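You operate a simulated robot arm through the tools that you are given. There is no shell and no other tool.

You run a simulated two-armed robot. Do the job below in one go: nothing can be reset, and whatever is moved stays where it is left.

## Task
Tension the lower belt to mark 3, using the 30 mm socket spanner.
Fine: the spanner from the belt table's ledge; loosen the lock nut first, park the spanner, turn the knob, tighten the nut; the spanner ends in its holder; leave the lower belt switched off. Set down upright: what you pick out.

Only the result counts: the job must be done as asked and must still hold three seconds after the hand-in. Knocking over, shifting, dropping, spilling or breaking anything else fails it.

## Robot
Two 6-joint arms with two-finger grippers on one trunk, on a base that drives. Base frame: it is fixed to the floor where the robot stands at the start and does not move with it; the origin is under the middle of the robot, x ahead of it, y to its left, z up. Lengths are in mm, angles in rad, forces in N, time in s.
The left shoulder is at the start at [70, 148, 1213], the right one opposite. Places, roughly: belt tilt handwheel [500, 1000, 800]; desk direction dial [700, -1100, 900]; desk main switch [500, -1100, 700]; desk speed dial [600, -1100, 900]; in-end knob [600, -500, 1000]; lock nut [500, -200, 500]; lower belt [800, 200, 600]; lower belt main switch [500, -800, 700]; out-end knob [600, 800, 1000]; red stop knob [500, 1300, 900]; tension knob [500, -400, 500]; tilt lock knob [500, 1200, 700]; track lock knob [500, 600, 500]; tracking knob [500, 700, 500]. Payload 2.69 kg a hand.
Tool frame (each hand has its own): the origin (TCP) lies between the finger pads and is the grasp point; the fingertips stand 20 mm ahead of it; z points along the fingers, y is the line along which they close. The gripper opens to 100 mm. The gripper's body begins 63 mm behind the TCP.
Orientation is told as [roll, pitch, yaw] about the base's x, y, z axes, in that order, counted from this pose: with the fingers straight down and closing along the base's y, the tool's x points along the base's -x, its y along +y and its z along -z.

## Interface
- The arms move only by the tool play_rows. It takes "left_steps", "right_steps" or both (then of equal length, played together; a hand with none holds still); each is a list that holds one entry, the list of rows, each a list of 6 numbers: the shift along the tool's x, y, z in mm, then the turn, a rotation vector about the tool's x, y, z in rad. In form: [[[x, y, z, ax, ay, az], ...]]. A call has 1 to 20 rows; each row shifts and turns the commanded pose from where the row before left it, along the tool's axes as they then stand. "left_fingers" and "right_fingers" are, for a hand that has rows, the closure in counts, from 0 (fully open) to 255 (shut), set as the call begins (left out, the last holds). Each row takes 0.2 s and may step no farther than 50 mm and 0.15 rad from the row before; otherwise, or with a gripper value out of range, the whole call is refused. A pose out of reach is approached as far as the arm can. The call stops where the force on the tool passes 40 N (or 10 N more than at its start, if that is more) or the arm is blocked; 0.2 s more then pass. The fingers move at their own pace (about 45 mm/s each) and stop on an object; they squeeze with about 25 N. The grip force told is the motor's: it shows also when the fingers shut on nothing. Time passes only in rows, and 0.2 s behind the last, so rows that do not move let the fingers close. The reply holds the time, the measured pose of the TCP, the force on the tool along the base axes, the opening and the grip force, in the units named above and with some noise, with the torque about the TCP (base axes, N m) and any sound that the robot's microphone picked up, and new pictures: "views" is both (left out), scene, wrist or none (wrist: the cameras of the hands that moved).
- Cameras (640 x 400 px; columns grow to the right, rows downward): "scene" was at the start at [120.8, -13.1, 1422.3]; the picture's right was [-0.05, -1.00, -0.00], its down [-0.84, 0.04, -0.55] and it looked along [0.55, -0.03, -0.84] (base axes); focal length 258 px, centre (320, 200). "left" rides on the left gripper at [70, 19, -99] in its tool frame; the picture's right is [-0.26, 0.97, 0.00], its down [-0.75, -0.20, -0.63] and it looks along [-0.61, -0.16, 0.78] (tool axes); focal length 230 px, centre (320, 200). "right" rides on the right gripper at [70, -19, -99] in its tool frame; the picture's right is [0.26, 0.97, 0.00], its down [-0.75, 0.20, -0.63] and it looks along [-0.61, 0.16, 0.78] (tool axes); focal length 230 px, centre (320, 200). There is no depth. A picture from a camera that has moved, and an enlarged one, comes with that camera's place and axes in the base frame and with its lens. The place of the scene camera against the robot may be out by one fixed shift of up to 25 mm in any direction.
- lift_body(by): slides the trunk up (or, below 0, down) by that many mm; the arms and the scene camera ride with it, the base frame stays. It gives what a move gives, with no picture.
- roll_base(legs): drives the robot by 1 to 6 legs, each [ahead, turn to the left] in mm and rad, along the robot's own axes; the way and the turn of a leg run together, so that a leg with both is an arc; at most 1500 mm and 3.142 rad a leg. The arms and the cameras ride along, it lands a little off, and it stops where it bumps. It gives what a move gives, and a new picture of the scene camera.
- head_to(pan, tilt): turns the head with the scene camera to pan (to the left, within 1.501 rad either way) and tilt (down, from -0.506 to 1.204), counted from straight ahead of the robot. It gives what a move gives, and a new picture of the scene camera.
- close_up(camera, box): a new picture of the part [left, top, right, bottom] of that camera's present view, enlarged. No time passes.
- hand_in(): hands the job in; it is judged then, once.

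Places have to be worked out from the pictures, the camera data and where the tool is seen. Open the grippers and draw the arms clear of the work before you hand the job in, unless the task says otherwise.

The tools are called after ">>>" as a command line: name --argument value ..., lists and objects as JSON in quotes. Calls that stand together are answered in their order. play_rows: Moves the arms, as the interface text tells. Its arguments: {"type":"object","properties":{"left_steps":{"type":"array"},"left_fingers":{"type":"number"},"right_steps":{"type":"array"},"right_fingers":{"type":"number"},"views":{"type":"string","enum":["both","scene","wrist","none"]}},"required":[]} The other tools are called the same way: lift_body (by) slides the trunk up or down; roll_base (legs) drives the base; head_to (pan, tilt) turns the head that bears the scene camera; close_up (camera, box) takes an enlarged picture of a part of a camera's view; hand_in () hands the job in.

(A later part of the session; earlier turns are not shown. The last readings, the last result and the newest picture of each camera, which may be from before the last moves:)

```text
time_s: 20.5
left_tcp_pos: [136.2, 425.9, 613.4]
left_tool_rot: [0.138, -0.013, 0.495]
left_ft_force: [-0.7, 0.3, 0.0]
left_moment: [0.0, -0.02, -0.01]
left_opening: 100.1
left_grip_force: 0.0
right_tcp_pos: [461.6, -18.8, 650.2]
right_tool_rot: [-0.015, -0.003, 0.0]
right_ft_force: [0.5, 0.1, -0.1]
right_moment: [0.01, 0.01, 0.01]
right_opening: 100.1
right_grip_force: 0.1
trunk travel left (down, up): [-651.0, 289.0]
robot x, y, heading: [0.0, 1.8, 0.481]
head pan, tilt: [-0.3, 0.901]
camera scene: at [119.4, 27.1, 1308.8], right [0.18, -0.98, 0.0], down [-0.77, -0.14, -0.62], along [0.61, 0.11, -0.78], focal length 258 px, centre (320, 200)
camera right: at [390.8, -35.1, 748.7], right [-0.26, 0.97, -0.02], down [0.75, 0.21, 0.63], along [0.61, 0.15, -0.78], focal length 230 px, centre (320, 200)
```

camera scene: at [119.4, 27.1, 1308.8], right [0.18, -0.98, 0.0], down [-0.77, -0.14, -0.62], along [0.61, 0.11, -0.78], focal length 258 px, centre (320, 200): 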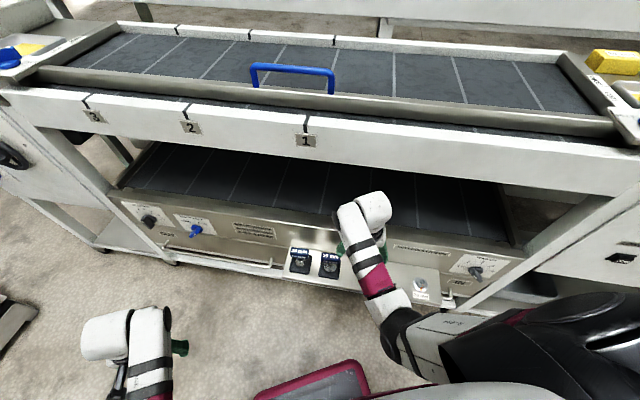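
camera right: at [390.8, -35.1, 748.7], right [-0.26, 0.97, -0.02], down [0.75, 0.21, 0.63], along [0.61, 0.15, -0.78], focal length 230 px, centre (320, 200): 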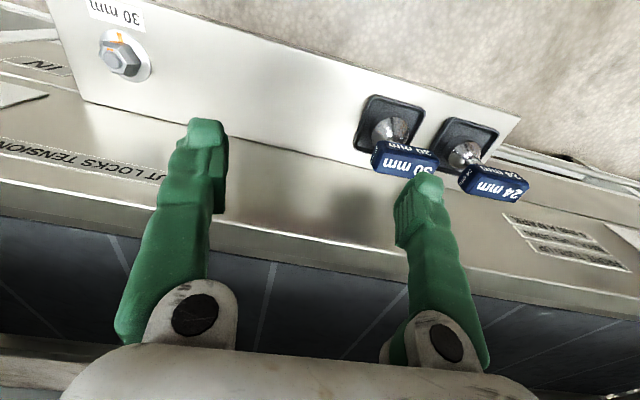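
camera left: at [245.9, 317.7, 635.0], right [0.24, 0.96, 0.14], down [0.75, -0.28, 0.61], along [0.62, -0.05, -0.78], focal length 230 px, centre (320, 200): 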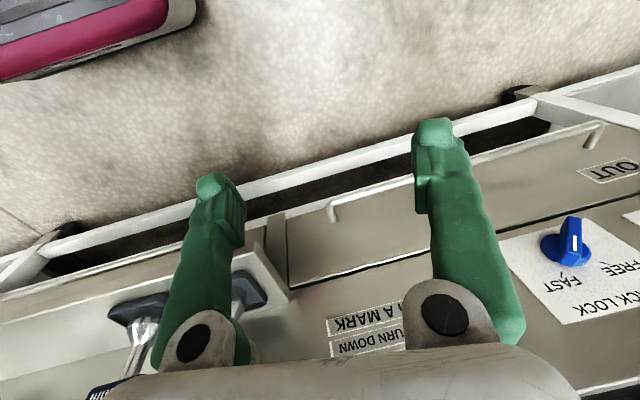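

Now I shift over the 30 mm spanner to about [480, 71, 650] and narrow the opening to about 80 mm to stay clear of the 24 mm spanner.

>>> play_rows --right_steps '[[[-6, 30, 0, -0.015, 0, 0], [-6, 30, 0, 0, 0, 0], [-6, 30, 0, 0, 0, 0], [0, 0, 0, 0, 0, 0], [0, 0, 0, 0, 0, 0]]]' --right_fingers 51

>>> close_up --camera "right" --box '[200, 60, 456, 220]'

>>> close_up --camera "scene" --box '[270, 180, 430, 280]'

```text
time_s: 21.7
left_tcp_pos: [135.8, 425.2, 614.2]
left_tool_rot: [0.138, -0.015, 0.494]
left_ft_force: [-0.1, -0.2, -0.8]
left_moment: [-0.01, -0.02, -0.01]
left_opening: 100.1
left_grip_force: 0.1
right_tcp_pos: [478.3, 72.7, 650.9]
right_tool_rot: [-0.001, -0.005, -0.001]
right_ft_force: [-0.2, 0.0, 0.1]
right_moment: [-0.04, 0.0, 0.01]
right_opening: 80.0
right_grip_force: 0.1
trunk travel left (down, up): [-651.0, 289.0]
robot x, y, heading: [1.0, -2.5, 0.482]
head pan, tilt: [-0.3, 0.901]
camera scene: at [119.2, 27.3, 1308.8], right [0.18, -0.98, 0.0], down [-0.77, -0.14, -0.62], along [0.61, 0.11, -0.78], focal length 258 px, centre (320, 200)
camera right: at [408.8, 54.4, 749.4], right [-0.26, 0.97, 0.0], down [0.75, 0.2, 0.63], along [0.61, 0.16, -0.77], focal length 230 px, centre (320, 200)
```

scene: 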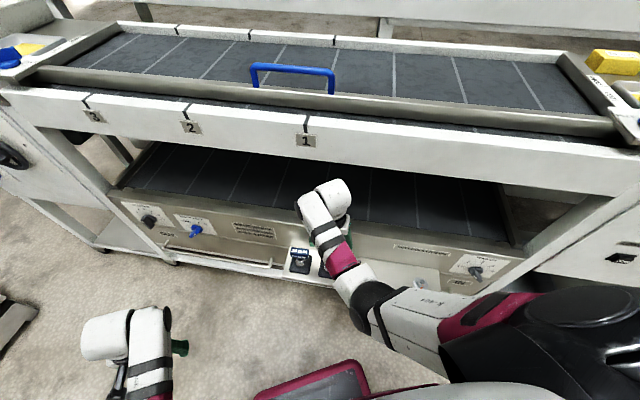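
right: 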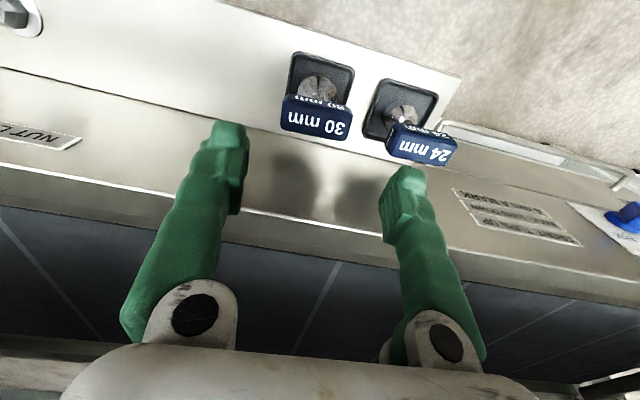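

```text
2.50 times, centred on (328, 140) of right
camera zoom: at [408.8, 54.4, 749.4], right [-0.26, 0.97, 0.0], down [0.75, 0.2, 0.63], along [0.61, 0.16, -0.77], focal length 575 px, centre (300, 350)
```

zoom: 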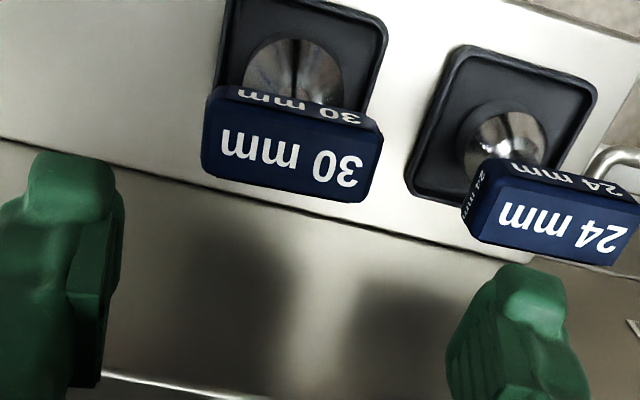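

```text
4.00 times, centred on (350, 230) of scene
camera zoom: at [119.2, 27.3, 1308.8], right [0.18, -0.98, 0.0], down [-0.77, -0.14, -0.62], along [0.61, 0.11, -0.78], focal length 1030 px, centre (200, 80)
```

zoom: 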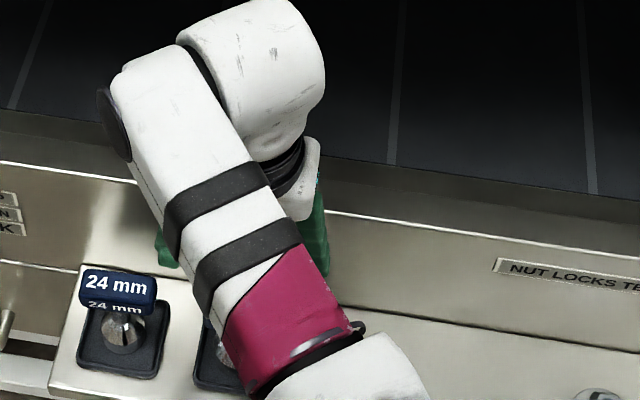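

The handle's top face triangulates to [478, 69, 564], about 60×24×25 mm, turned roughly +4°. I align and descend so the fingers straddle its ends.

>>> play_rows --right_steps '[[[0, -3.7, 0, 0, 0, -0.06], [0, 0, 30, 0, 0, 0], [0, 0, 30, 0, 0, 0], [0, 0, 20, 0, 0, 0], [0, 0, 0, 0, 0, 0]]]'

>>> close_up --camera "right" --box '[180, 80, 436, 240]'

```text
time_s: 22.9
left_tcp_pos: [135.1, 424.7, 615.7]
left_tool_rot: [0.138, -0.014, 0.495]
left_ft_force: [-0.1, 0.9, 0.1]
left_moment: [-0.02, -0.01, -0.01]
left_opening: 100.1
left_grip_force: 0.0
right_tcp_pos: [479.6, 67.6, 569.5]
right_tool_rot: [-0.001, -0.003, 0.06]
right_ft_force: [-0.3, -0.3, -0.2]
right_moment: [0.02, 0.0, -0.03]
right_opening: 80.2
right_grip_force: 0.1
trunk travel left (down, up): [-651.0, 289.0]
robot x, y, heading: [-1.4, 1.0, 0.482]
head pan, tilt: [-0.3, 0.901]
camera scene: at [119.0, 27.1, 1308.9], right [0.18, -0.98, 0.0], down [-0.77, -0.14, -0.62], along [0.61, 0.11, -0.78], focal length 258 px, centre (320, 200)
camera right: at [410.4, 45.0, 668.0], right [-0.32, 0.95, 0.0], down [0.73, 0.25, 0.63], along [0.6, 0.2, -0.77], focal length 230 px, centre (320, 200)
```

scene: 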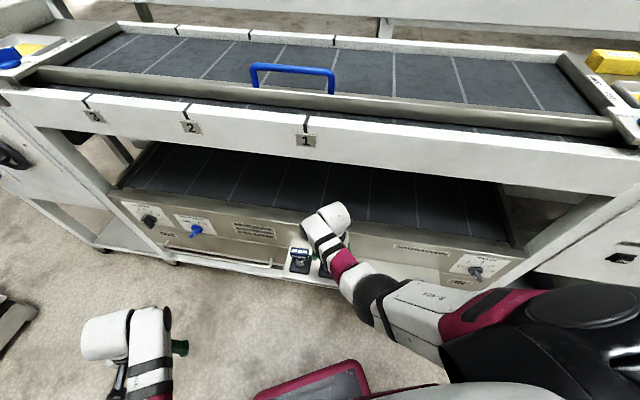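
right: 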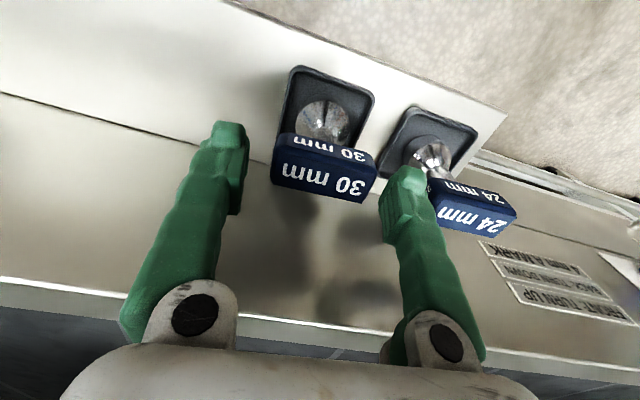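

```text
2.50 times, centred on (308, 160) of right
camera zoom: at [410.4, 45.0, 668.0], right [-0.32, 0.95, 0.0], down [0.73, 0.25, 0.63], along [0.6, 0.2, -0.77], focal length 575 px, centre (350, 300)
```

zoom: 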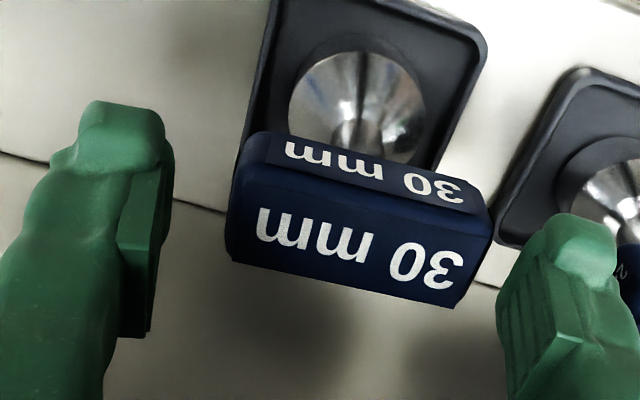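

The block sits centered between the fingers; I descend the last 12 mm and close on its ends.

>>> play_rows --right_steps '[[[0, 0, 12, 0, 0, 0], [0, 0, 0, 0, 0, 0]]]' --views "wrist"

>>> play_rows --right_steps '[[[0, 0, 0, 0, 0, 0], [0, 0, 0, 0, 0, 0], [0, 0, 0, 0, 0, 0], [0, 0, 0, 0, 0, 0], [0, 0, 0, 0, 0, 0]]]' --right_fingers 255 --views "wrist"

```text
time_s: 23.5
left_tcp_pos: [135.0, 425.5, 614.4]
left_tool_rot: [0.138, -0.013, 0.494]
left_ft_force: [-0.1, 0.2, 0.4]
left_moment: [0.01, 0.0, 0.01]
left_opening: 100.1
left_grip_force: 0.1
right_tcp_pos: [479.6, 66.8, 557.3]
right_tool_rot: [-0.002, -0.004, 0.061]
right_ft_force: [-0.4, 0.8, 0.3]
right_moment: [-0.01, 0.02, -0.01]
right_opening: 79.9
right_grip_force: 0.0
trunk travel left (down, up): [-651.0, 289.0]
robot x, y, heading: [6.8, -3.2, 0.48]
head pan, tilt: [-0.3, 0.901]
camera right: at [410.7, 45.1, 656.2], right [-0.32, 0.95, 0.0], down [0.73, 0.25, 0.63], along [0.6, 0.2, -0.77], focal length 230 px, centre (320, 200)
```

right: 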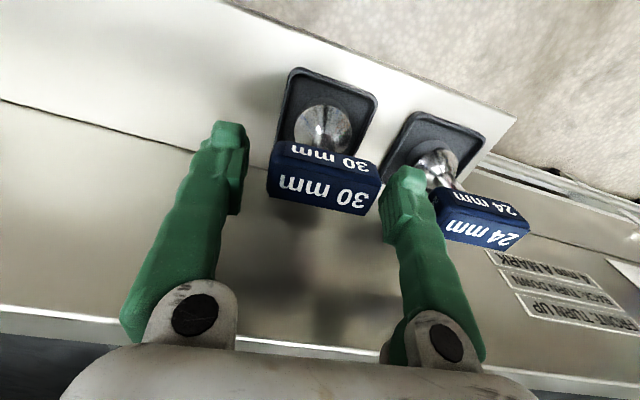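

```text
time_s: 24.7
left_tcp_pos: [136.3, 426.1, 614.7]
left_tool_rot: [0.137, -0.013, 0.493]
left_ft_force: [-0.3, -0.8, 0.5]
left_moment: [-0.02, -0.04, -0.03]
left_opening: 99.8
left_grip_force: 0.1
right_tcp_pos: [480.1, 68.9, 558.7]
right_tool_rot: [-0.003, -0.006, 0.063]
right_ft_force: [0.7, 2.3, 2.5]
right_moment: [0.23, -0.07, 0.0]
right_opening: 59.3
right_grip_force: 24.7
trunk travel left (down, up): [-651.0, 289.0]
robot x, y, heading: [0.3, -3.6, 0.478]
head pan, tilt: [-0.3, 0.901]
camera right: at [410.6, 45.7, 656.4], right [-0.32, 0.95, 0.0], down [0.73, 0.25, 0.63], along [0.6, 0.2, -0.77], focal length 230 px, centre (320, 200)
```

right: 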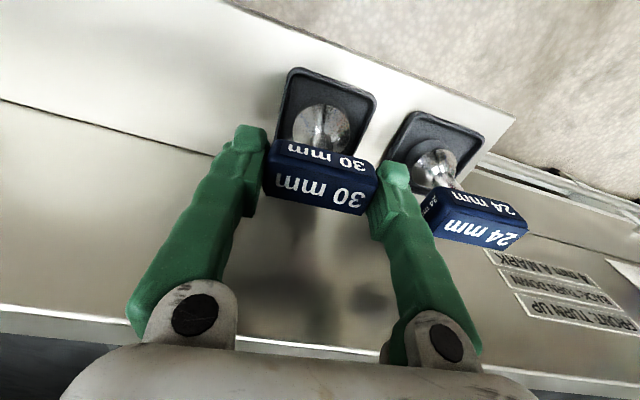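

Gripped at 59 mm opening with 25 N. I lift slowly and watch the force.

>>> play_rows --right_steps '[[[0, 0, -10, 0, 0, 0], [0, 0, -15, 0, 0, 0], [0, 0, -20, 0, 0, 0], [0, 0, -25, 0, 0, 0], [0, 0, 0, 0, 0, 0]]]'

>>> close_up --camera "right" --box '[180, 60, 436, 220]'

```text
time_s: 25.9
left_tcp_pos: [134.0, 425.3, 614.7]
left_tool_rot: [0.141, -0.014, 0.493]
left_ft_force: [-0.4, 0.8, 0.3]
left_moment: [0.03, -0.02, 0.04]
left_opening: 100.0
left_grip_force: 0.1
right_tcp_pos: [481.1, 66.9, 627.6]
right_tool_rot: [-0.002, -0.003, 0.059]
right_ft_force: [-0.6, 0.3, -3.1]
right_moment: [-0.02, -0.01, 0.0]
right_opening: 59.1
right_grip_force: 24.9
trunk travel left (down, up): [-651.0, 289.0]
robot x, y, heading: [-2.2, -3.1, 0.485]
head pan, tilt: [-0.3, 0.901]
camera scene: at [119.9, 27.2, 1308.8], right [0.18, -0.98, 0.0], down [-0.77, -0.14, -0.62], along [0.61, 0.11, -0.78], focal length 258 px, centre (320, 200)
camera right: at [412.3, 43.8, 726.1], right [-0.32, 0.95, 0.0], down [0.73, 0.25, 0.63], along [0.6, 0.2, -0.78], focal length 230 px, centre (320, 200)
```

scene: 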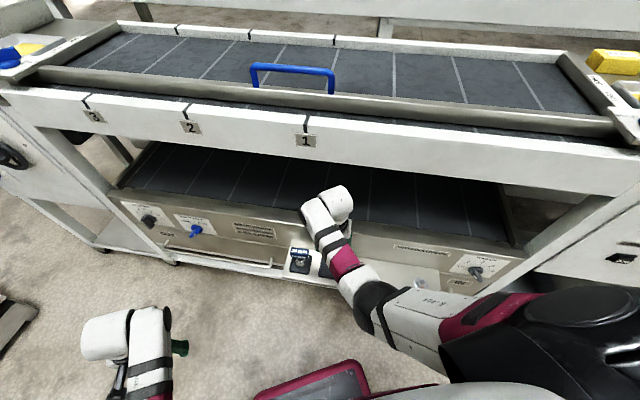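
right: 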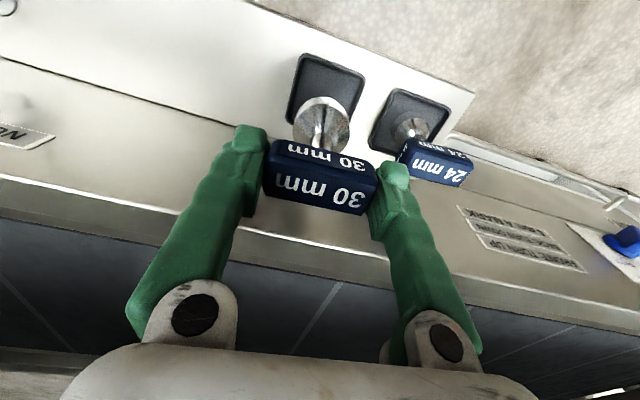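

```text
2.50 times, centred on (308, 140) of right
camera zoom: at [412.3, 43.8, 726.1], right [-0.32, 0.95, 0.0], down [0.73, 0.25, 0.63], along [0.6, 0.2, -0.78], focal length 575 px, centre (350, 350)
```

zoom: 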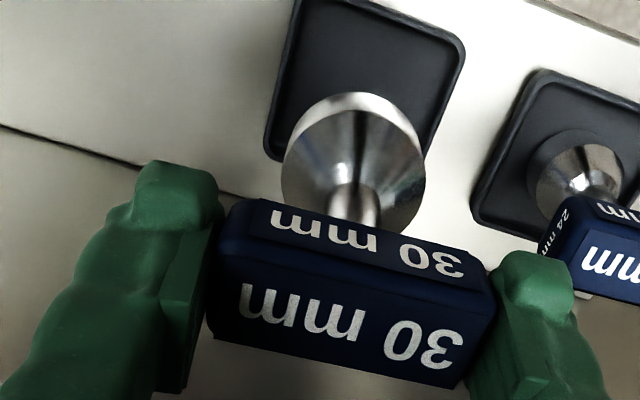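

The spanner is up (3 N weight) and steady. I turn the base right by 0.53 rad to bring the hand near the nut.

>>> roll_base --legs '[[0, -0.53]]'

```text
time_s: 27.8
left_tcp_pos: [329.0, 302.5, 613.7]
left_tool_rot: [0.141, -0.013, -0.027]
left_ft_force: [0.9, 0.5, 0.0]
left_moment: [-0.02, 0.0, 0.0]
left_opening: 100.1
left_grip_force: 0.1
right_tcp_pos: [450.3, -181.1, 627.4]
right_tool_rot: [0.0, -0.005, -0.459]
right_ft_force: [-0.9, -0.8, -2.9]
right_moment: [-0.01, -0.03, 0.0]
right_opening: 59.4
right_grip_force: 25.1
trunk travel left (down, up): [-651.0, 289.0]
robot x, y, heading: [1.6, 1.2, -0.032]
head pan, tilt: [-0.3, 0.901]
camera scene: at [122.3, -36.9, 1308.8], right [-0.33, -0.94, 0.0], down [-0.74, 0.26, -0.62], along [0.59, -0.21, -0.78], focal length 258 px, centre (320, 200)
```

scene: 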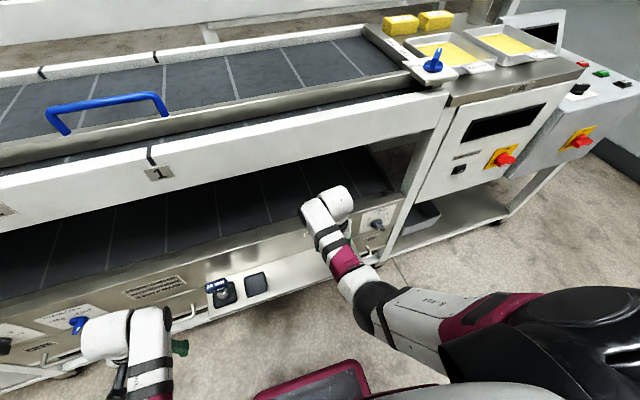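

Now at [450, -181, 627], yaw -0.46. I look at the nut from the right wrist camera and take the holder's empty tray from the scene camera.

>>> close_up --camera "right" --box '[0, 0, 640, 400]'

>>> close_up --camera "scene" --box '[200, 260, 280, 310]'

```text
1.00 times, centred on (320, 200) of right (not enlarged: the box is as wide or as high as the picture)
camera zoom: at [379.6, -166.6, 726.0], right [0.2, 0.98, 0.0], down [0.76, -0.15, 0.63], along [0.62, -0.13, -0.77], focal length 230 px, centre (320, 200)
```

zoom: 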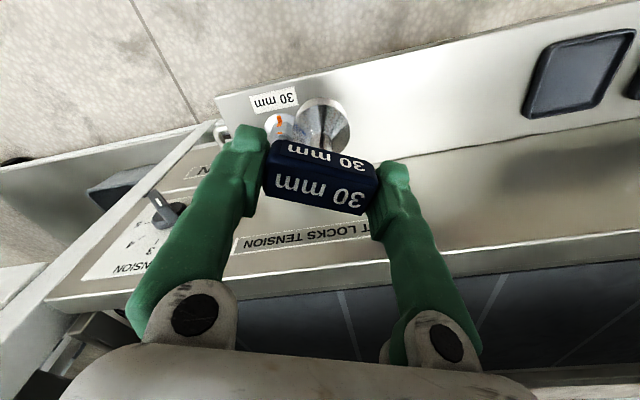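

```text
8.00 times, centred on (240, 285) of scene
camera zoom: at [122.3, -36.9, 1308.8], right [-0.33, -0.94, 0.0], down [-0.74, 0.26, -0.62], along [0.59, -0.21, -0.78], focal length 2061 px, centre (960, -480)
```

zoom: 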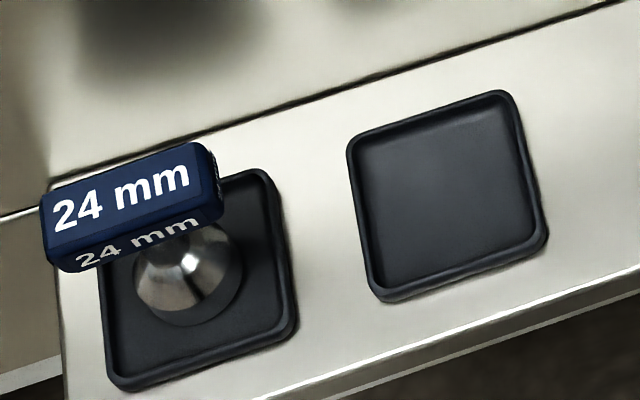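

The holder is a plain tray, so the spanner simply stands upright in it. I now test the wrist range by turning the spanner to yaw -60° in the air, moving a bit to the right to see the nut beside the socket.

>>> play_rows --right_steps '[[[0, 0, 0, 0, 0, 0.147], [0, 0, 0, 0, 0, 0.147], [0, 0, 0, 0, 0, 0.147], [0, 0, 0, 0, 0, 0.147], [0, 0, 0, 0, 0, 0]]]'

```text
time_s: 29.0
left_tcp_pos: [328.2, 302.2, 614.4]
left_tool_rot: [0.14, -0.013, -0.026]
left_ft_force: [-0.4, 0.4, -1.2]
left_moment: [0.0, -0.01, 0.0]
left_opening: 99.8
left_grip_force: 0.1
right_tcp_pos: [451.9, -181.2, 627.6]
right_tool_rot: [0.0, -0.004, -1.049]
right_ft_force: [-0.1, -0.7, -2.3]
right_moment: [0.03, -0.02, 0.0]
right_opening: 59.0
right_grip_force: 25.0
trunk travel left (down, up): [-651.0, 289.0]
robot x, y, heading: [-1.5, 0.6, -0.04]
head pan, tilt: [-0.3, 0.901]
camera scene: at [122.2, -36.8, 1308.8], right [-0.33, -0.94, 0.0], down [-0.74, 0.26, -0.62], along [0.59, -0.21, -0.78], focal length 258 px, centre (320, 200)
camera right: at [399.3, -129.4, 726.1], right [0.71, 0.71, 0.0], down [0.55, -0.55, 0.63], along [0.45, -0.45, -0.77], focal length 230 px, centre (320, 200)
```

scene: 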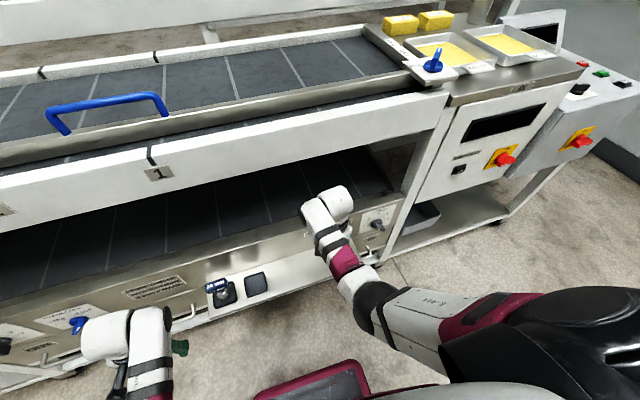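
right: 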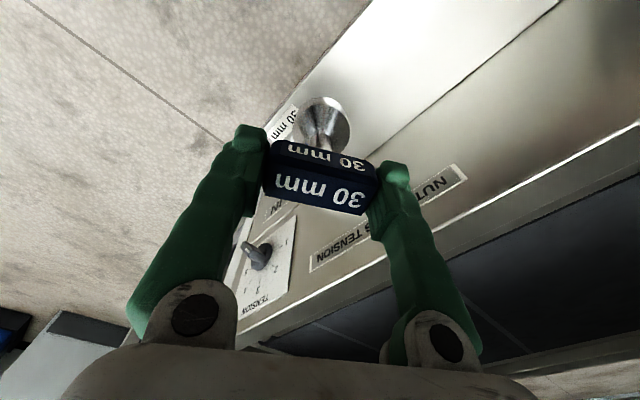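

Wrist turns fine to -60°. I shift the hand back-right so the wrist camera sees the nut clear of the spanner, for an accurate fix.

>>> play_rows --right_steps '[[[-10, -37, 0, 0, 0, 0], [-10, -37, 0, 0, 0, 0], [-10, -37, 0, 0, 0, 0], [-10, -36, 0, 0, 0, 0], [0, 0, 0, 0, 0, 0]]]' --views "wrist"

>>> close_up --camera "right" --box '[390, 100, 550, 200]'

>>> close_up --camera "scene" --box '[300, 200, 420, 275]'

```text
time_s: 30.2
left_tcp_pos: [328.9, 302.6, 614.0]
left_tool_rot: [0.137, -0.012, -0.027]
left_ft_force: [0.1, -0.4, -0.8]
left_moment: [0.03, 0.03, 0.0]
left_opening: 100.1
left_grip_force: 0.1
right_tcp_pos: [343.7, -290.2, 628.8]
right_tool_rot: [0.0, -0.004, -1.047]
right_ft_force: [0.2, -0.3, -3.3]
right_moment: [-0.05, 0.01, 0.03]
right_opening: 59.2
right_grip_force: 25.0
trunk travel left (down, up): [-651.0, 289.0]
robot x, y, heading: [-0.2, 0.6, -0.035]
head pan, tilt: [-0.3, 0.901]
camera right: at [292.0, -237.8, 726.6], right [0.71, 0.71, 0.0], down [0.55, -0.55, 0.63], along [0.45, -0.45, -0.77], focal length 230 px, centre (320, 200)
```

right: 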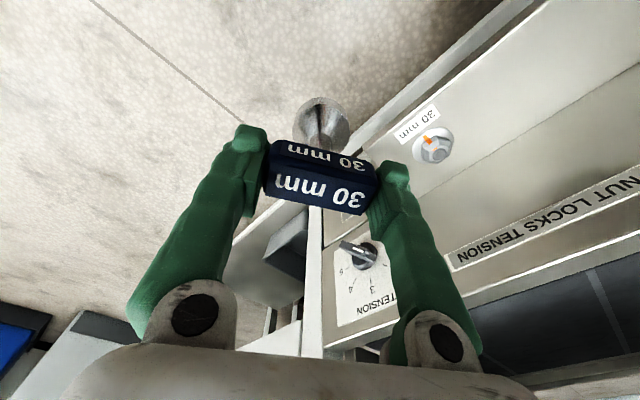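

```text
4.00 times, centred on (470, 150) of right
camera zoom: at [292.0, -237.8, 726.6], right [0.71, 0.71, 0.0], down [0.55, -0.55, 0.63], along [0.45, -0.45, -0.77], focal length 920 px, centre (-280, 400)
```

zoom: 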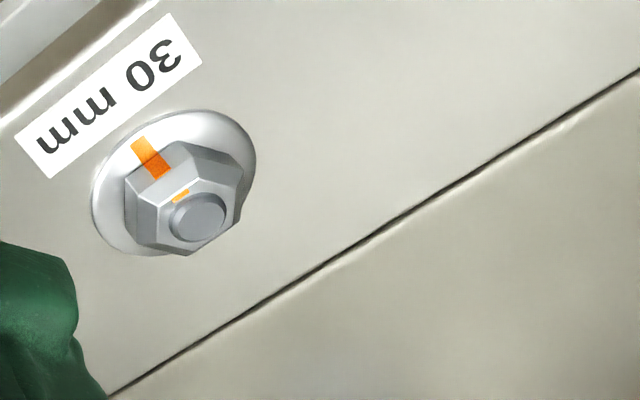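

```text
5.33 times, centred on (360, 238) of scene
camera zoom: at [122.8, -36.2, 1308.7], right [-0.33, -0.94, 0.0], down [-0.74, 0.26, -0.62], along [0.59, -0.21, -0.78], focal length 1374 px, centre (107, 0)
```

zoom: 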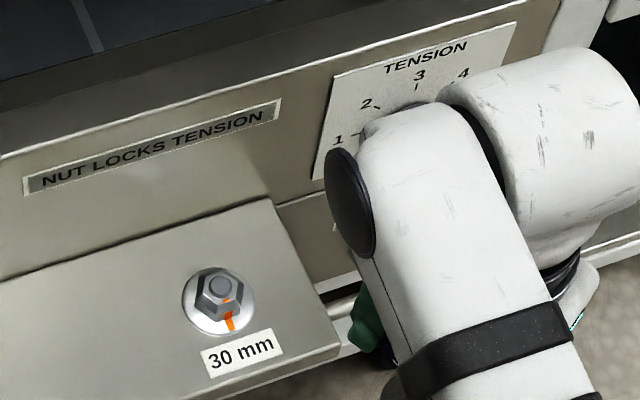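

Clear view: the stud top fixes at about [483, -231, 480]. I zoom on the held spanner's socket to get its axis relative to the gripper.

>>> close_up --camera "right" --box '[240, 80, 400, 230]'

>>> close_up --camera "right" --box '[285, 85, 365, 135]'

```text
2.67 times, centred on (320, 155) of right
camera zoom: at [292.0, -237.8, 726.6], right [0.71, 0.71, 0.0], down [0.55, -0.55, 0.63], along [0.45, -0.45, -0.77], focal length 614 px, centre (320, 320)
```

zoom: 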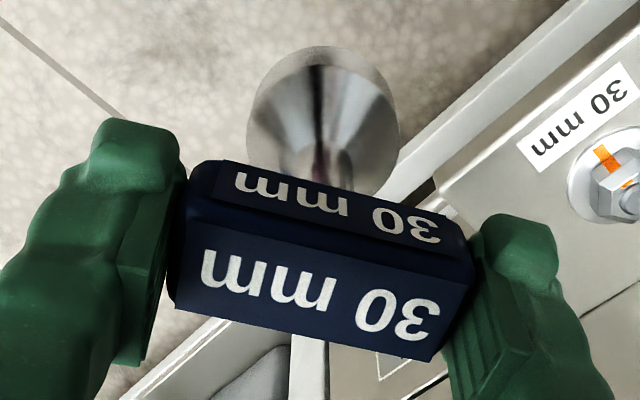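

```text
8.00 times, centred on (325, 110) of right
camera zoom: at [292.0, -237.8, 726.6], right [0.71, 0.71, 0.0], down [0.55, -0.55, 0.63], along [0.45, -0.45, -0.77], focal length 1841 px, centre (280, 920)
```

zoom: 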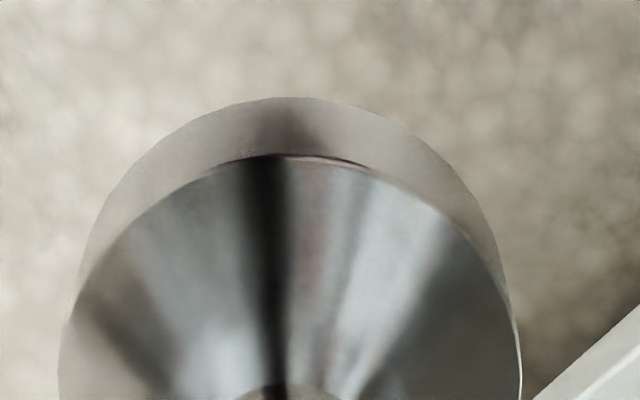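

Socket is about 46 mm wide and nearly on the gripper axis. I move it over the nut (target TCP ≈ [483.4, -232, 629]) and lower to just above contact height.

>>> play_rows --right_steps '[[[-4.9, 37.5, 0, 0, 0, 0], [-4.9, 37.5, 0, 0, 0, 0], [-4.9, 37.5, 0, 0, 0, 0], [-4.9, 37.5, 0, 0, 0, 0], [0, 0, 0, 0, 0, 0], [0, 0, 20, 0, 0, 0], [0, 0, 15, 0, 0, 0], [0, 0, 0, 0, 0, 0]]]'

>>> close_up --camera "right" --box '[240, 60, 400, 160]'

```text
time_s: 32.0
left_tcp_pos: [328.9, 301.3, 616.0]
left_tool_rot: [0.141, -0.013, -0.026]
left_ft_force: [0.6, 0.3, 0.2]
left_moment: [0.01, -0.04, 0.03]
left_opening: 100.0
left_grip_force: 0.1
right_tcp_pos: [483.9, -231.5, 592.2]
right_tool_rot: [0.001, -0.005, -1.047]
right_ft_force: [-0.4, 0.5, -2.7]
right_moment: [0.0, 0.01, 0.01]
right_opening: 59.1
right_grip_force: 24.9
trunk travel left (down, up): [-651.0, 289.0]
robot x, y, heading: [3.4, 1.7, -0.037]
head pan, tilt: [-0.3, 0.901]
camera scene: at [122.1, -36.9, 1308.8], right [-0.33, -0.94, 0.0], down [-0.74, 0.26, -0.62], along [0.59, -0.21, -0.78], focal length 258 px, centre (320, 200)
camera right: at [432.2, -178.7, 690.4], right [0.71, 0.71, 0.0], down [0.55, -0.55, 0.63], along [0.45, -0.45, -0.77], focal length 230 px, centre (320, 200)
```

scene: 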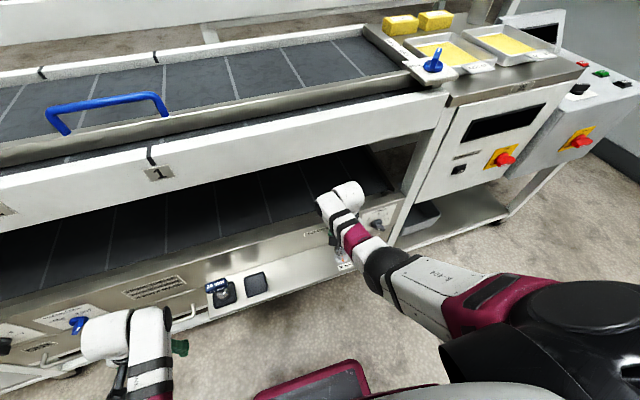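
right: 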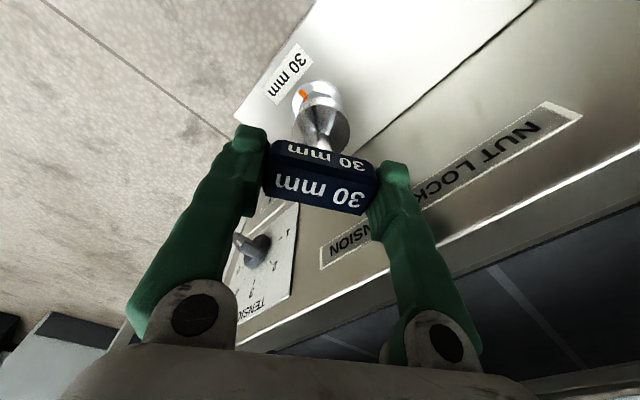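

```text
4.00 times, centred on (320, 110) of right
camera zoom: at [432.2, -178.7, 690.4], right [0.71, 0.71, 0.0], down [0.55, -0.55, 0.63], along [0.45, -0.45, -0.77], focal length 920 px, centre (320, 560)
```

zoom: 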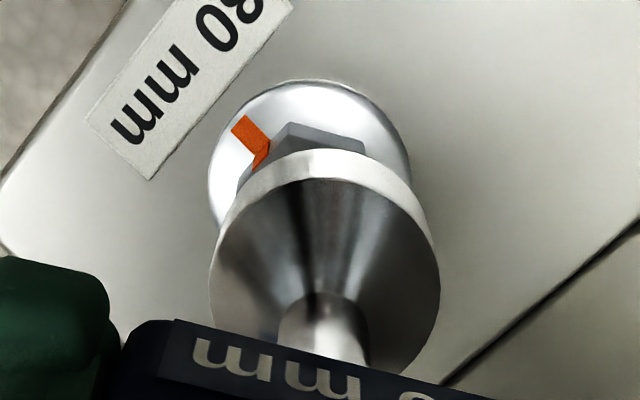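

The socket is over the nut but looks offset a few mm to the camera's right; I zoom more to measure.

>>> close_up --camera "right" --box '[280, 70, 360, 120]'

>>> close_up --camera "scene" --box '[310, 220, 374, 276]'

```text
8.00 times, centred on (320, 95) of right
camera zoom: at [432.2, -178.7, 690.4], right [0.71, 0.71, 0.0], down [0.55, -0.55, 0.63], along [0.45, -0.45, -0.77], focal length 1841 px, centre (320, 1040)
```

zoom: 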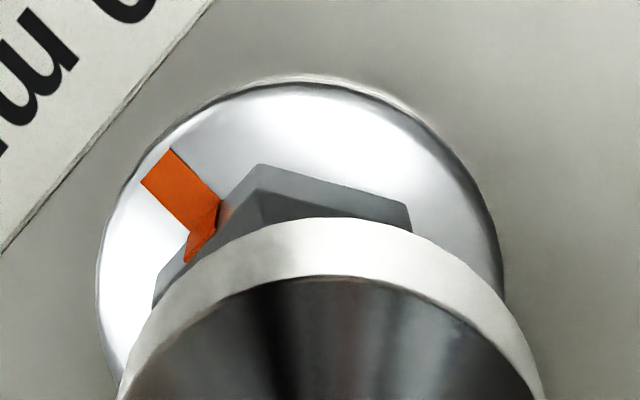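

```text
7.14 times, centred on (342, 248) of scene
camera zoom: at [122.1, -36.9, 1308.8], right [-0.33, -0.94, 0.0], down [-0.74, 0.26, -0.62], along [0.59, -0.21, -0.78], focal length 1840 px, centre (163, -143)
```

zoom: 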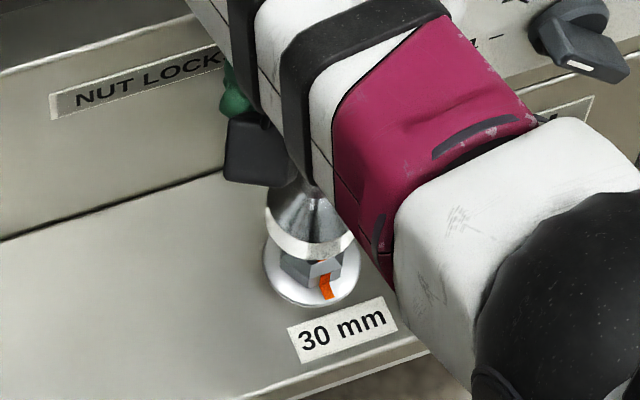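

Both cameras agree the socket must move about (-1.8, -2.8) mm. I apply this and lower 8 mm closer to the nut.

>>> play_rows --right_steps '[[[-1.5, -3.0, 0, 0, 0, 0], [0, 0, 8, 0, 0, 0], [0, 0, 0, 0, 0, 0], [0, 0, 0, 0, 0, 0]]]' --views "none"

>>> close_up --camera "right" --box '[280, 70, 360, 120]'

>>> close_up --camera "scene" --box '[310, 236, 358, 266]'

```text
time_s: 33.0
left_tcp_pos: [328.7, 301.8, 614.5]
left_tool_rot: [0.14, -0.015, -0.025]
left_ft_force: [0.0, -0.5, -0.1]
left_moment: [0.0, -0.02, 0.0]
left_opening: 100.0
left_grip_force: 0.1
right_tcp_pos: [482.0, -233.3, 584.5]
right_tool_rot: [0.001, -0.003, -1.047]
right_ft_force: [-1.1, 1.2, -3.2]
right_moment: [0.03, 0.03, 0.01]
right_opening: 59.2
right_grip_force: 24.9
trunk travel left (down, up): [-651.0, 289.0]
robot x, y, heading: [-0.3, -2.6, -0.034]
head pan, tilt: [-0.3, 0.901]
```

```text
8.00 times, centred on (320, 95) of right
camera zoom: at [430.3, -181.9, 682.4], right [0.71, 0.71, 0.0], down [0.55, -0.55, 0.63], along [0.45, -0.45, -0.77], focal length 1841 px, centre (320, 1040)
```

zoom: 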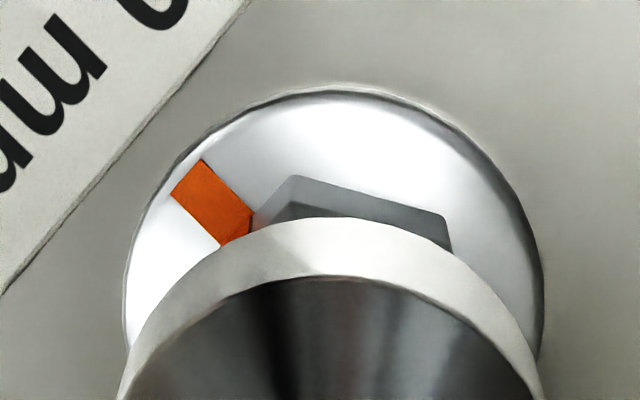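

```text
13.33 times, centred on (334, 251) of scene
camera zoom: at [122.3, -36.8, 1308.8], right [-0.33, -0.94, 0.0], down [-0.74, 0.26, -0.62], along [0.59, -0.21, -0.78], focal length 3435 px, centre (133, -480)
```

zoom: 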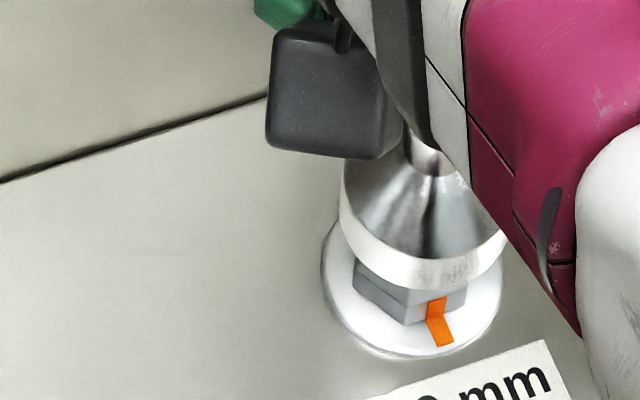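

Wrist view now shows only about 0.7 mm offset. I nudge slightly and lower in small steps, watching the vertical force.

>>> play_rows --right_steps '[[[0.7, 0.7, 0, 0, 0, 0], [0, 0, 2, 0, 0, 0], [0, 0, 2, 0, 0, 0], [0, 0, 2, 0, 0, 0], [0, 0, 0, 0, 0, 0]]]' --views "none"

>>> close_up --camera "right" --box '[280, 70, 360, 120]'

>>> close_up --camera "scene" --box '[310, 236, 358, 266]'

```text
time_s: 34.2
left_tcp_pos: [328.8, 302.2, 614.6]
left_tool_rot: [0.14, -0.013, -0.027]
left_ft_force: [-0.2, 0.5, -0.6]
left_moment: [0.0, 0.01, 0.0]
left_opening: 99.9
left_grip_force: 0.0
right_tcp_pos: [481.5, -232.8, 578.0]
right_tool_rot: [0.001, -0.005, -1.047]
right_ft_force: [-0.2, -0.3, -2.3]
right_moment: [0.03, -0.01, 0.0]
right_opening: 58.9
right_grip_force: 25.1
trunk travel left (down, up): [-651.0, 289.0]
robot x, y, heading: [2.2, 1.1, -0.038]
head pan, tilt: [-0.3, 0.901]
```

```text
8.00 times, centred on (320, 95) of right
camera zoom: at [430.4, -181.3, 676.6], right [0.71, 0.71, 0.0], down [0.55, -0.55, 0.63], along [0.45, -0.45, -0.77], focal length 1841 px, centre (320, 1040)
```

zoom: 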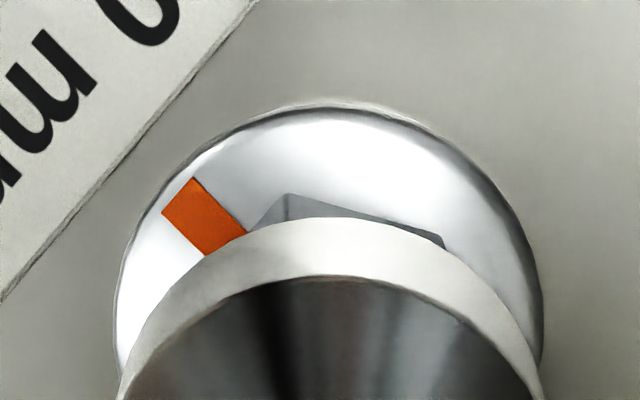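

```text
13.33 times, centred on (334, 251) of scene
camera zoom: at [122.2, -36.8, 1308.8], right [-0.33, -0.94, 0.0], down [-0.74, 0.26, -0.62], along [0.59, -0.21, -0.78], focal length 3435 px, centre (133, -480)
```

zoom: 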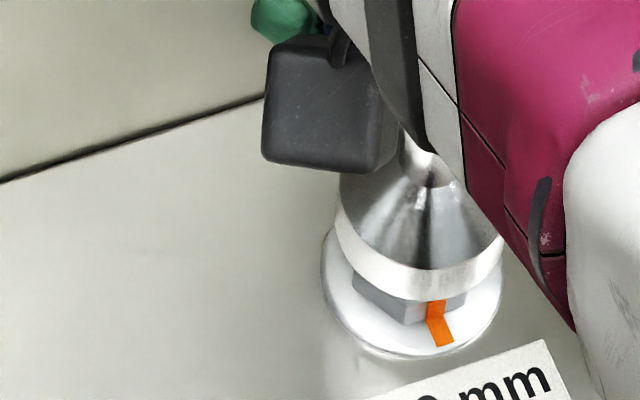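

Both views now show the socket concentric with the nut. I keep lowering in 2 mm steps.

>>> play_rows --right_steps '[[[0, 0, 2, 0, 0, 0], [0, 0, 2, 0, 0, 0], [0, 0, 2, 0, 0, 0], [0, 0, 2, 0, 0, 0], [0, 0, 0, 0, 0, 0]]]' --views "none"

```text
time_s: 35.4
left_tcp_pos: [328.4, 302.6, 614.2]
left_tool_rot: [0.141, -0.013, -0.025]
left_ft_force: [-0.4, 1.0, -0.8]
left_moment: [0.0, 0.01, 0.01]
left_opening: 100.0
left_grip_force: 0.0
right_tcp_pos: [483.2, -233.1, 572.3]
right_tool_rot: [0.0, -0.003, -1.047]
right_ft_force: [-0.7, 0.3, -2.4]
right_moment: [0.0, 0.0, 0.02]
right_opening: 58.9
right_grip_force: 25.3
trunk travel left (down, up): [-651.0, 289.0]
robot x, y, heading: [-1.8, 0.9, -0.04]
head pan, tilt: [-0.3, 0.901]
```

>>> play_rows --right_steps '[[[0, 0, 2, 0, 0, 0], [0, 0, 2, 0, 0, 0], [0, 0, 0, 0, 0, 0]]]' --views "none"

>>> close_up --camera "scene" --box '[310, 236, 358, 266]'

```text
time_s: 36.2
left_tcp_pos: [327.7, 302.3, 614.9]
left_tool_rot: [0.14, -0.015, -0.027]
left_ft_force: [0.1, -0.4, -0.1]
left_moment: [-0.01, 0.03, 0.0]
left_opening: 100.1
left_grip_force: 0.1
right_tcp_pos: [482.0, -233.8, 569.9]
right_tool_rot: [0.004, -0.006, -1.046]
right_ft_force: [-1.8, -0.8, 16.4]
right_moment: [0.15, 0.48, 0.05]
right_opening: 59.2
right_grip_force: 25.4
trunk travel left (down, up): [-651.0, 289.0]
robot x, y, heading: [1.0, 1.0, -0.04]
head pan, tilt: [-0.3, 0.901]
```

```text
13.33 times, centred on (334, 251) of scene
camera zoom: at [118.9, -35.5, 1309.4], right [-0.33, -0.94, 0.0], down [-0.74, 0.26, -0.62], along [0.59, -0.21, -0.78], focal length 3435 px, centre (133, -480)
```

zoom: 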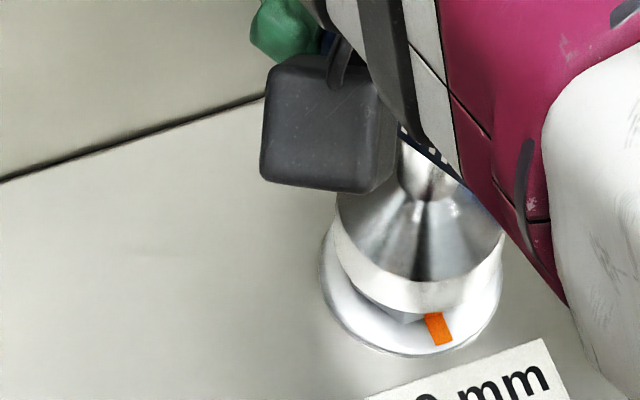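

Contact at TCP z≈570, i.e. the rim is resting on the nut's top; the moment says it touches on the near-left side. I lift 3 mm, shift about 1.5 mm toward (-x,+y), and check the view.

>>> play_rows --right_steps '[[[0, 0, -4, 0, 0, 0], [0, 0, -3, 0, 0, 0], [1.5, -0.4, 0, 0, 0, 0], [0, 0, 0, 0, 0, 0]]]' --views "none"

>>> close_up --camera "right" --box '[240, 70, 400, 170]'

>>> close_up --camera "scene" --box '[310, 236, 358, 266]'

```text
time_s: 37.2
left_tcp_pos: [328.2, 302.5, 614.6]
left_tool_rot: [0.141, -0.014, -0.027]
left_ft_force: [-0.4, 0.4, 0.1]
left_moment: [0.0, 0.01, 0.0]
left_opening: 100.3
left_grip_force: 0.1
right_tcp_pos: [480.5, -231.2, 574.3]
right_tool_rot: [-0.001, -0.004, -1.049]
right_ft_force: [-0.5, -1.0, -3.3]
right_moment: [0.03, 0.02, -0.03]
right_opening: 59.0
right_grip_force: 24.8
trunk travel left (down, up): [-651.0, 289.0]
robot x, y, heading: [1.6, -1.0, -0.036]
head pan, tilt: [-0.3, 0.901]
```

```text
4.00 times, centred on (320, 120) of right
camera zoom: at [429.1, -180.3, 672.5], right [0.71, 0.71, 0.0], down [0.55, -0.55, 0.63], along [0.45, -0.45, -0.77], focal length 920 px, centre (320, 520)
```

zoom: 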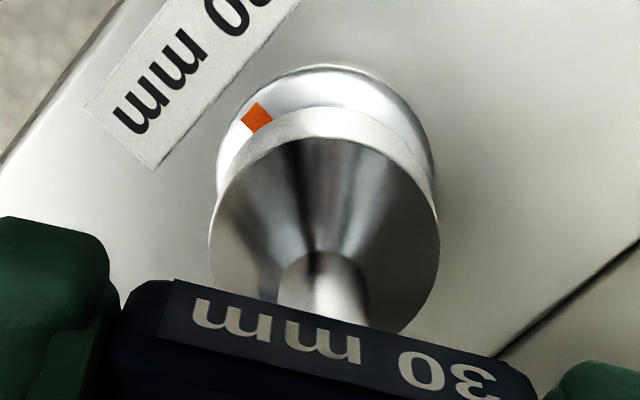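

```text
13.33 times, centred on (334, 251) of scene
camera zoom: at [122.1, -36.7, 1308.8], right [-0.33, -0.94, 0.0], down [-0.74, 0.26, -0.62], along [0.59, -0.21, -0.78], focal length 3435 px, centre (133, -480)
```

zoom: 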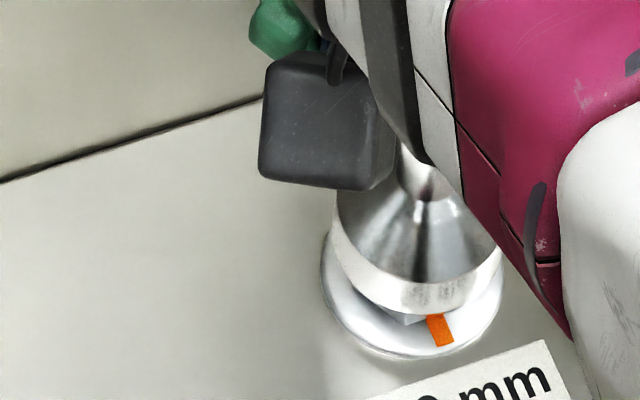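

Alignment looks concentric in both views; I lower again in small steps.

>>> play_rows --right_steps '[[[0, 0, 2, 0, 0, 0], [0, 0, 2, 0, 0, 0], [0, 0, 2, 0, 0, 0], [0, 0, 1, 0, 0, 0], [0, 0, 0, 0, 0, 0]]]' --views "none"

```text
time_s: 38.4
left_tcp_pos: [327.6, 302.9, 613.8]
left_tool_rot: [0.139, -0.014, -0.026]
left_ft_force: [0.2, -0.2, -0.2]
left_moment: [-0.01, 0.0, 0.03]
left_opening: 100.2
left_grip_force: 0.0
right_tcp_pos: [480.1, -232.6, 567.2]
right_tool_rot: [0.0, -0.002, -1.047]
right_ft_force: [-0.3, 0.5, -1.3]
right_moment: [0.08, 0.05, -0.02]
right_opening: 59.1
right_grip_force: 25.4
trunk travel left (down, up): [-651.0, 289.0]
robot x, y, heading: [5.2, -1.7, -0.031]
head pan, tilt: [-0.3, 0.901]
```

>>> play_rows --right_steps '[[[0, 0, 1.5, 0, 0, 0], [0, 0, 1.5, 0, 0, 0], [0, 0, 0, 0, 0, 0]]]' --views "none"

>>> close_up --camera "scene" --box '[310, 236, 358, 266]'

```text
time_s: 39.2
left_tcp_pos: [327.6, 302.7, 615.3]
left_tool_rot: [0.136, -0.015, -0.026]
left_ft_force: [0.3, -0.1, 0.2]
left_moment: [0.01, 0.03, -0.01]
left_opening: 99.8
left_grip_force: 0.1
right_tcp_pos: [480.8, -231.7, 566.7]
right_tool_rot: [0.004, -0.008, -1.046]
right_ft_force: [-3.8, 1.0, 13.0]
right_moment: [0.15, 0.38, -0.02]
right_opening: 59.2
right_grip_force: 25.0
trunk travel left (down, up): [-651.0, 289.0]
robot x, y, heading: [-1.2, -1.1, -0.033]
head pan, tilt: [-0.3, 0.901]
```

```text
13.33 times, centred on (334, 251) of scene
camera zoom: at [118.9, -35.2, 1309.3], right [-0.33, -0.94, 0.0], down [-0.74, 0.26, -0.62], along [0.59, -0.21, -0.78], focal length 3435 px, centre (133, -480)
```

zoom: 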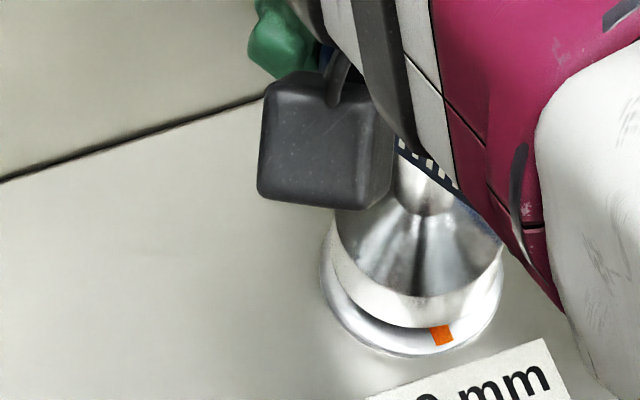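

The socket has gone ~3.5 mm lower and the contact is now central (16 N), so it is on the nut's chamfer with the hex not aligned. I ease the force slightly and search by turning a few degrees counter-clockwise.

>>> play_rows --right_steps '[[[0, 0, -1, 0, 0, 0], [0, 0, 0, 0, 0, -0.03], [0, 0, 0, 0, 0, -0.03], [0, 0, 0, 0, 0, -0.03], [0, 0, 0, 0, 0, 0]]]' --views "none"

```text
time_s: 40.4
left_tcp_pos: [328.1, 303.2, 614.8]
left_tool_rot: [0.137, -0.017, -0.026]
left_ft_force: [0.5, 0.4, -0.2]
left_moment: [-0.01, 0.0, 0.0]
left_opening: 99.9
left_grip_force: 0.0
right_tcp_pos: [481.1, -231.9, 566.8]
right_tool_rot: [0.002, -0.007, -0.957]
right_ft_force: [0.0, 1.2, 6.3]
right_moment: [0.04, -0.03, -0.14]
right_opening: 59.1
right_grip_force: 25.2
trunk travel left (down, up): [-651.0, 289.0]
robot x, y, heading: [0.9, -0.4, -0.036]
head pan, tilt: [-0.3, 0.901]
```

>>> play_rows --right_steps '[[[0, 0, 0, 0, 0, -0.04], [0, 0, 0, 0, 0, -0.04], [0, 0, 0, 0, 0, -0.04], [0, 0, 0, 0, 0, 0]]]' --views "none"

>>> close_up --camera "right" --box '[240, 70, 400, 170]'

```text
time_s: 41.4
left_tcp_pos: [328.9, 303.7, 614.0]
left_tool_rot: [0.137, -0.014, -0.026]
left_ft_force: [-0.6, -0.1, 0.3]
left_moment: [-0.01, -0.01, 0.02]
left_opening: 100.1
left_grip_force: 0.0
right_tcp_pos: [480.0, -232.3, 566.2]
right_tool_rot: [0.001, -0.007, -0.835]
right_ft_force: [2.7, -0.5, 6.2]
right_moment: [0.03, -0.32, -0.06]
right_opening: 59.0
right_grip_force: 25.1
trunk travel left (down, up): [-651.0, 289.0]
robot x, y, heading: [2.0, -0.6, -0.034]
head pan, tilt: [-0.3, 0.901]
```

```text
4.00 times, centred on (320, 120) of right
camera zoom: at [419.4, -192.1, 664.1], right [0.54, 0.84, 0.0], down [0.65, -0.42, 0.63], along [0.53, -0.35, -0.77], focal length 920 px, centre (320, 520)
```

zoom: 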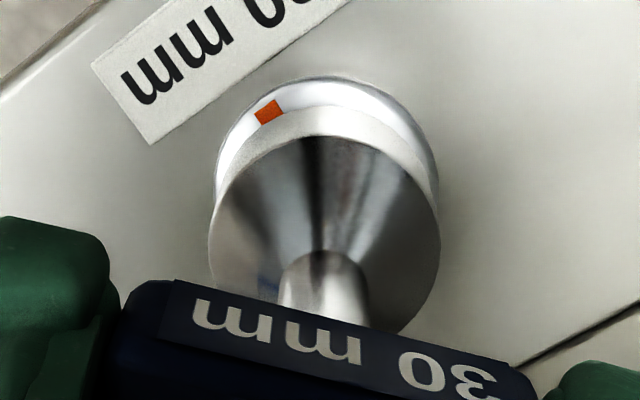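

No drop yet at yaw -0.83; I continue the search turn toward -0.55 with the same light press.

>>> play_rows --right_steps '[[[0, 0, 0.5, 0, 0, -0.05], [0, 0, 0, 0, 0, -0.05], [0, 0, 0, 0, 0, -0.05], [0, 0, 0, 0, 0, 0]]]' --views "none"

>>> play_rows --right_steps '[[[0, 0, 0, 0, 0, -0.05], [0, 0, 0, 0, 0, -0.05], [0, 0, 0, 0, 0, -0.05], [0, 0, 0, 0, 0, 0]]]' --views "none"

```text
time_s: 42.4
left_tcp_pos: [328.9, 302.3, 614.0]
left_tool_rot: [0.138, -0.014, -0.027]
left_ft_force: [-0.2, -0.5, 0.9]
left_moment: [0.0, 0.01, 0.02]
left_opening: 99.8
left_grip_force: 0.0
right_tcp_pos: [480.0, -231.4, 565.1]
right_tool_rot: [0.002, -0.007, -0.686]
right_ft_force: [5.2, -0.1, 10.4]
right_moment: [0.05, -0.35, 0.0]
right_opening: 58.9
right_grip_force: 25.3
trunk travel left (down, up): [-651.0, 289.0]
robot x, y, heading: [3.4, 1.7, -0.036]
head pan, tilt: [-0.3, 0.901]
```

```text
time_s: 43.4
left_tcp_pos: [328.3, 302.8, 614.9]
left_tool_rot: [0.137, -0.015, -0.026]
left_ft_force: [-0.5, 0.0, 0.7]
left_moment: [0.01, -0.02, -0.01]
left_opening: 99.9
left_grip_force: 0.0
right_tcp_pos: [481.3, -231.9, 566.8]
right_tool_rot: [-0.003, -0.008, -0.534]
right_ft_force: [4.1, -0.3, 11.1]
right_moment: [0.01, -0.35, 0.03]
right_opening: 59.0
right_grip_force: 24.9
trunk travel left (down, up): [-651.0, 289.0]
robot x, y, heading: [1.1, 2.0, -0.032]
head pan, tilt: [-0.3, 0.901]
```

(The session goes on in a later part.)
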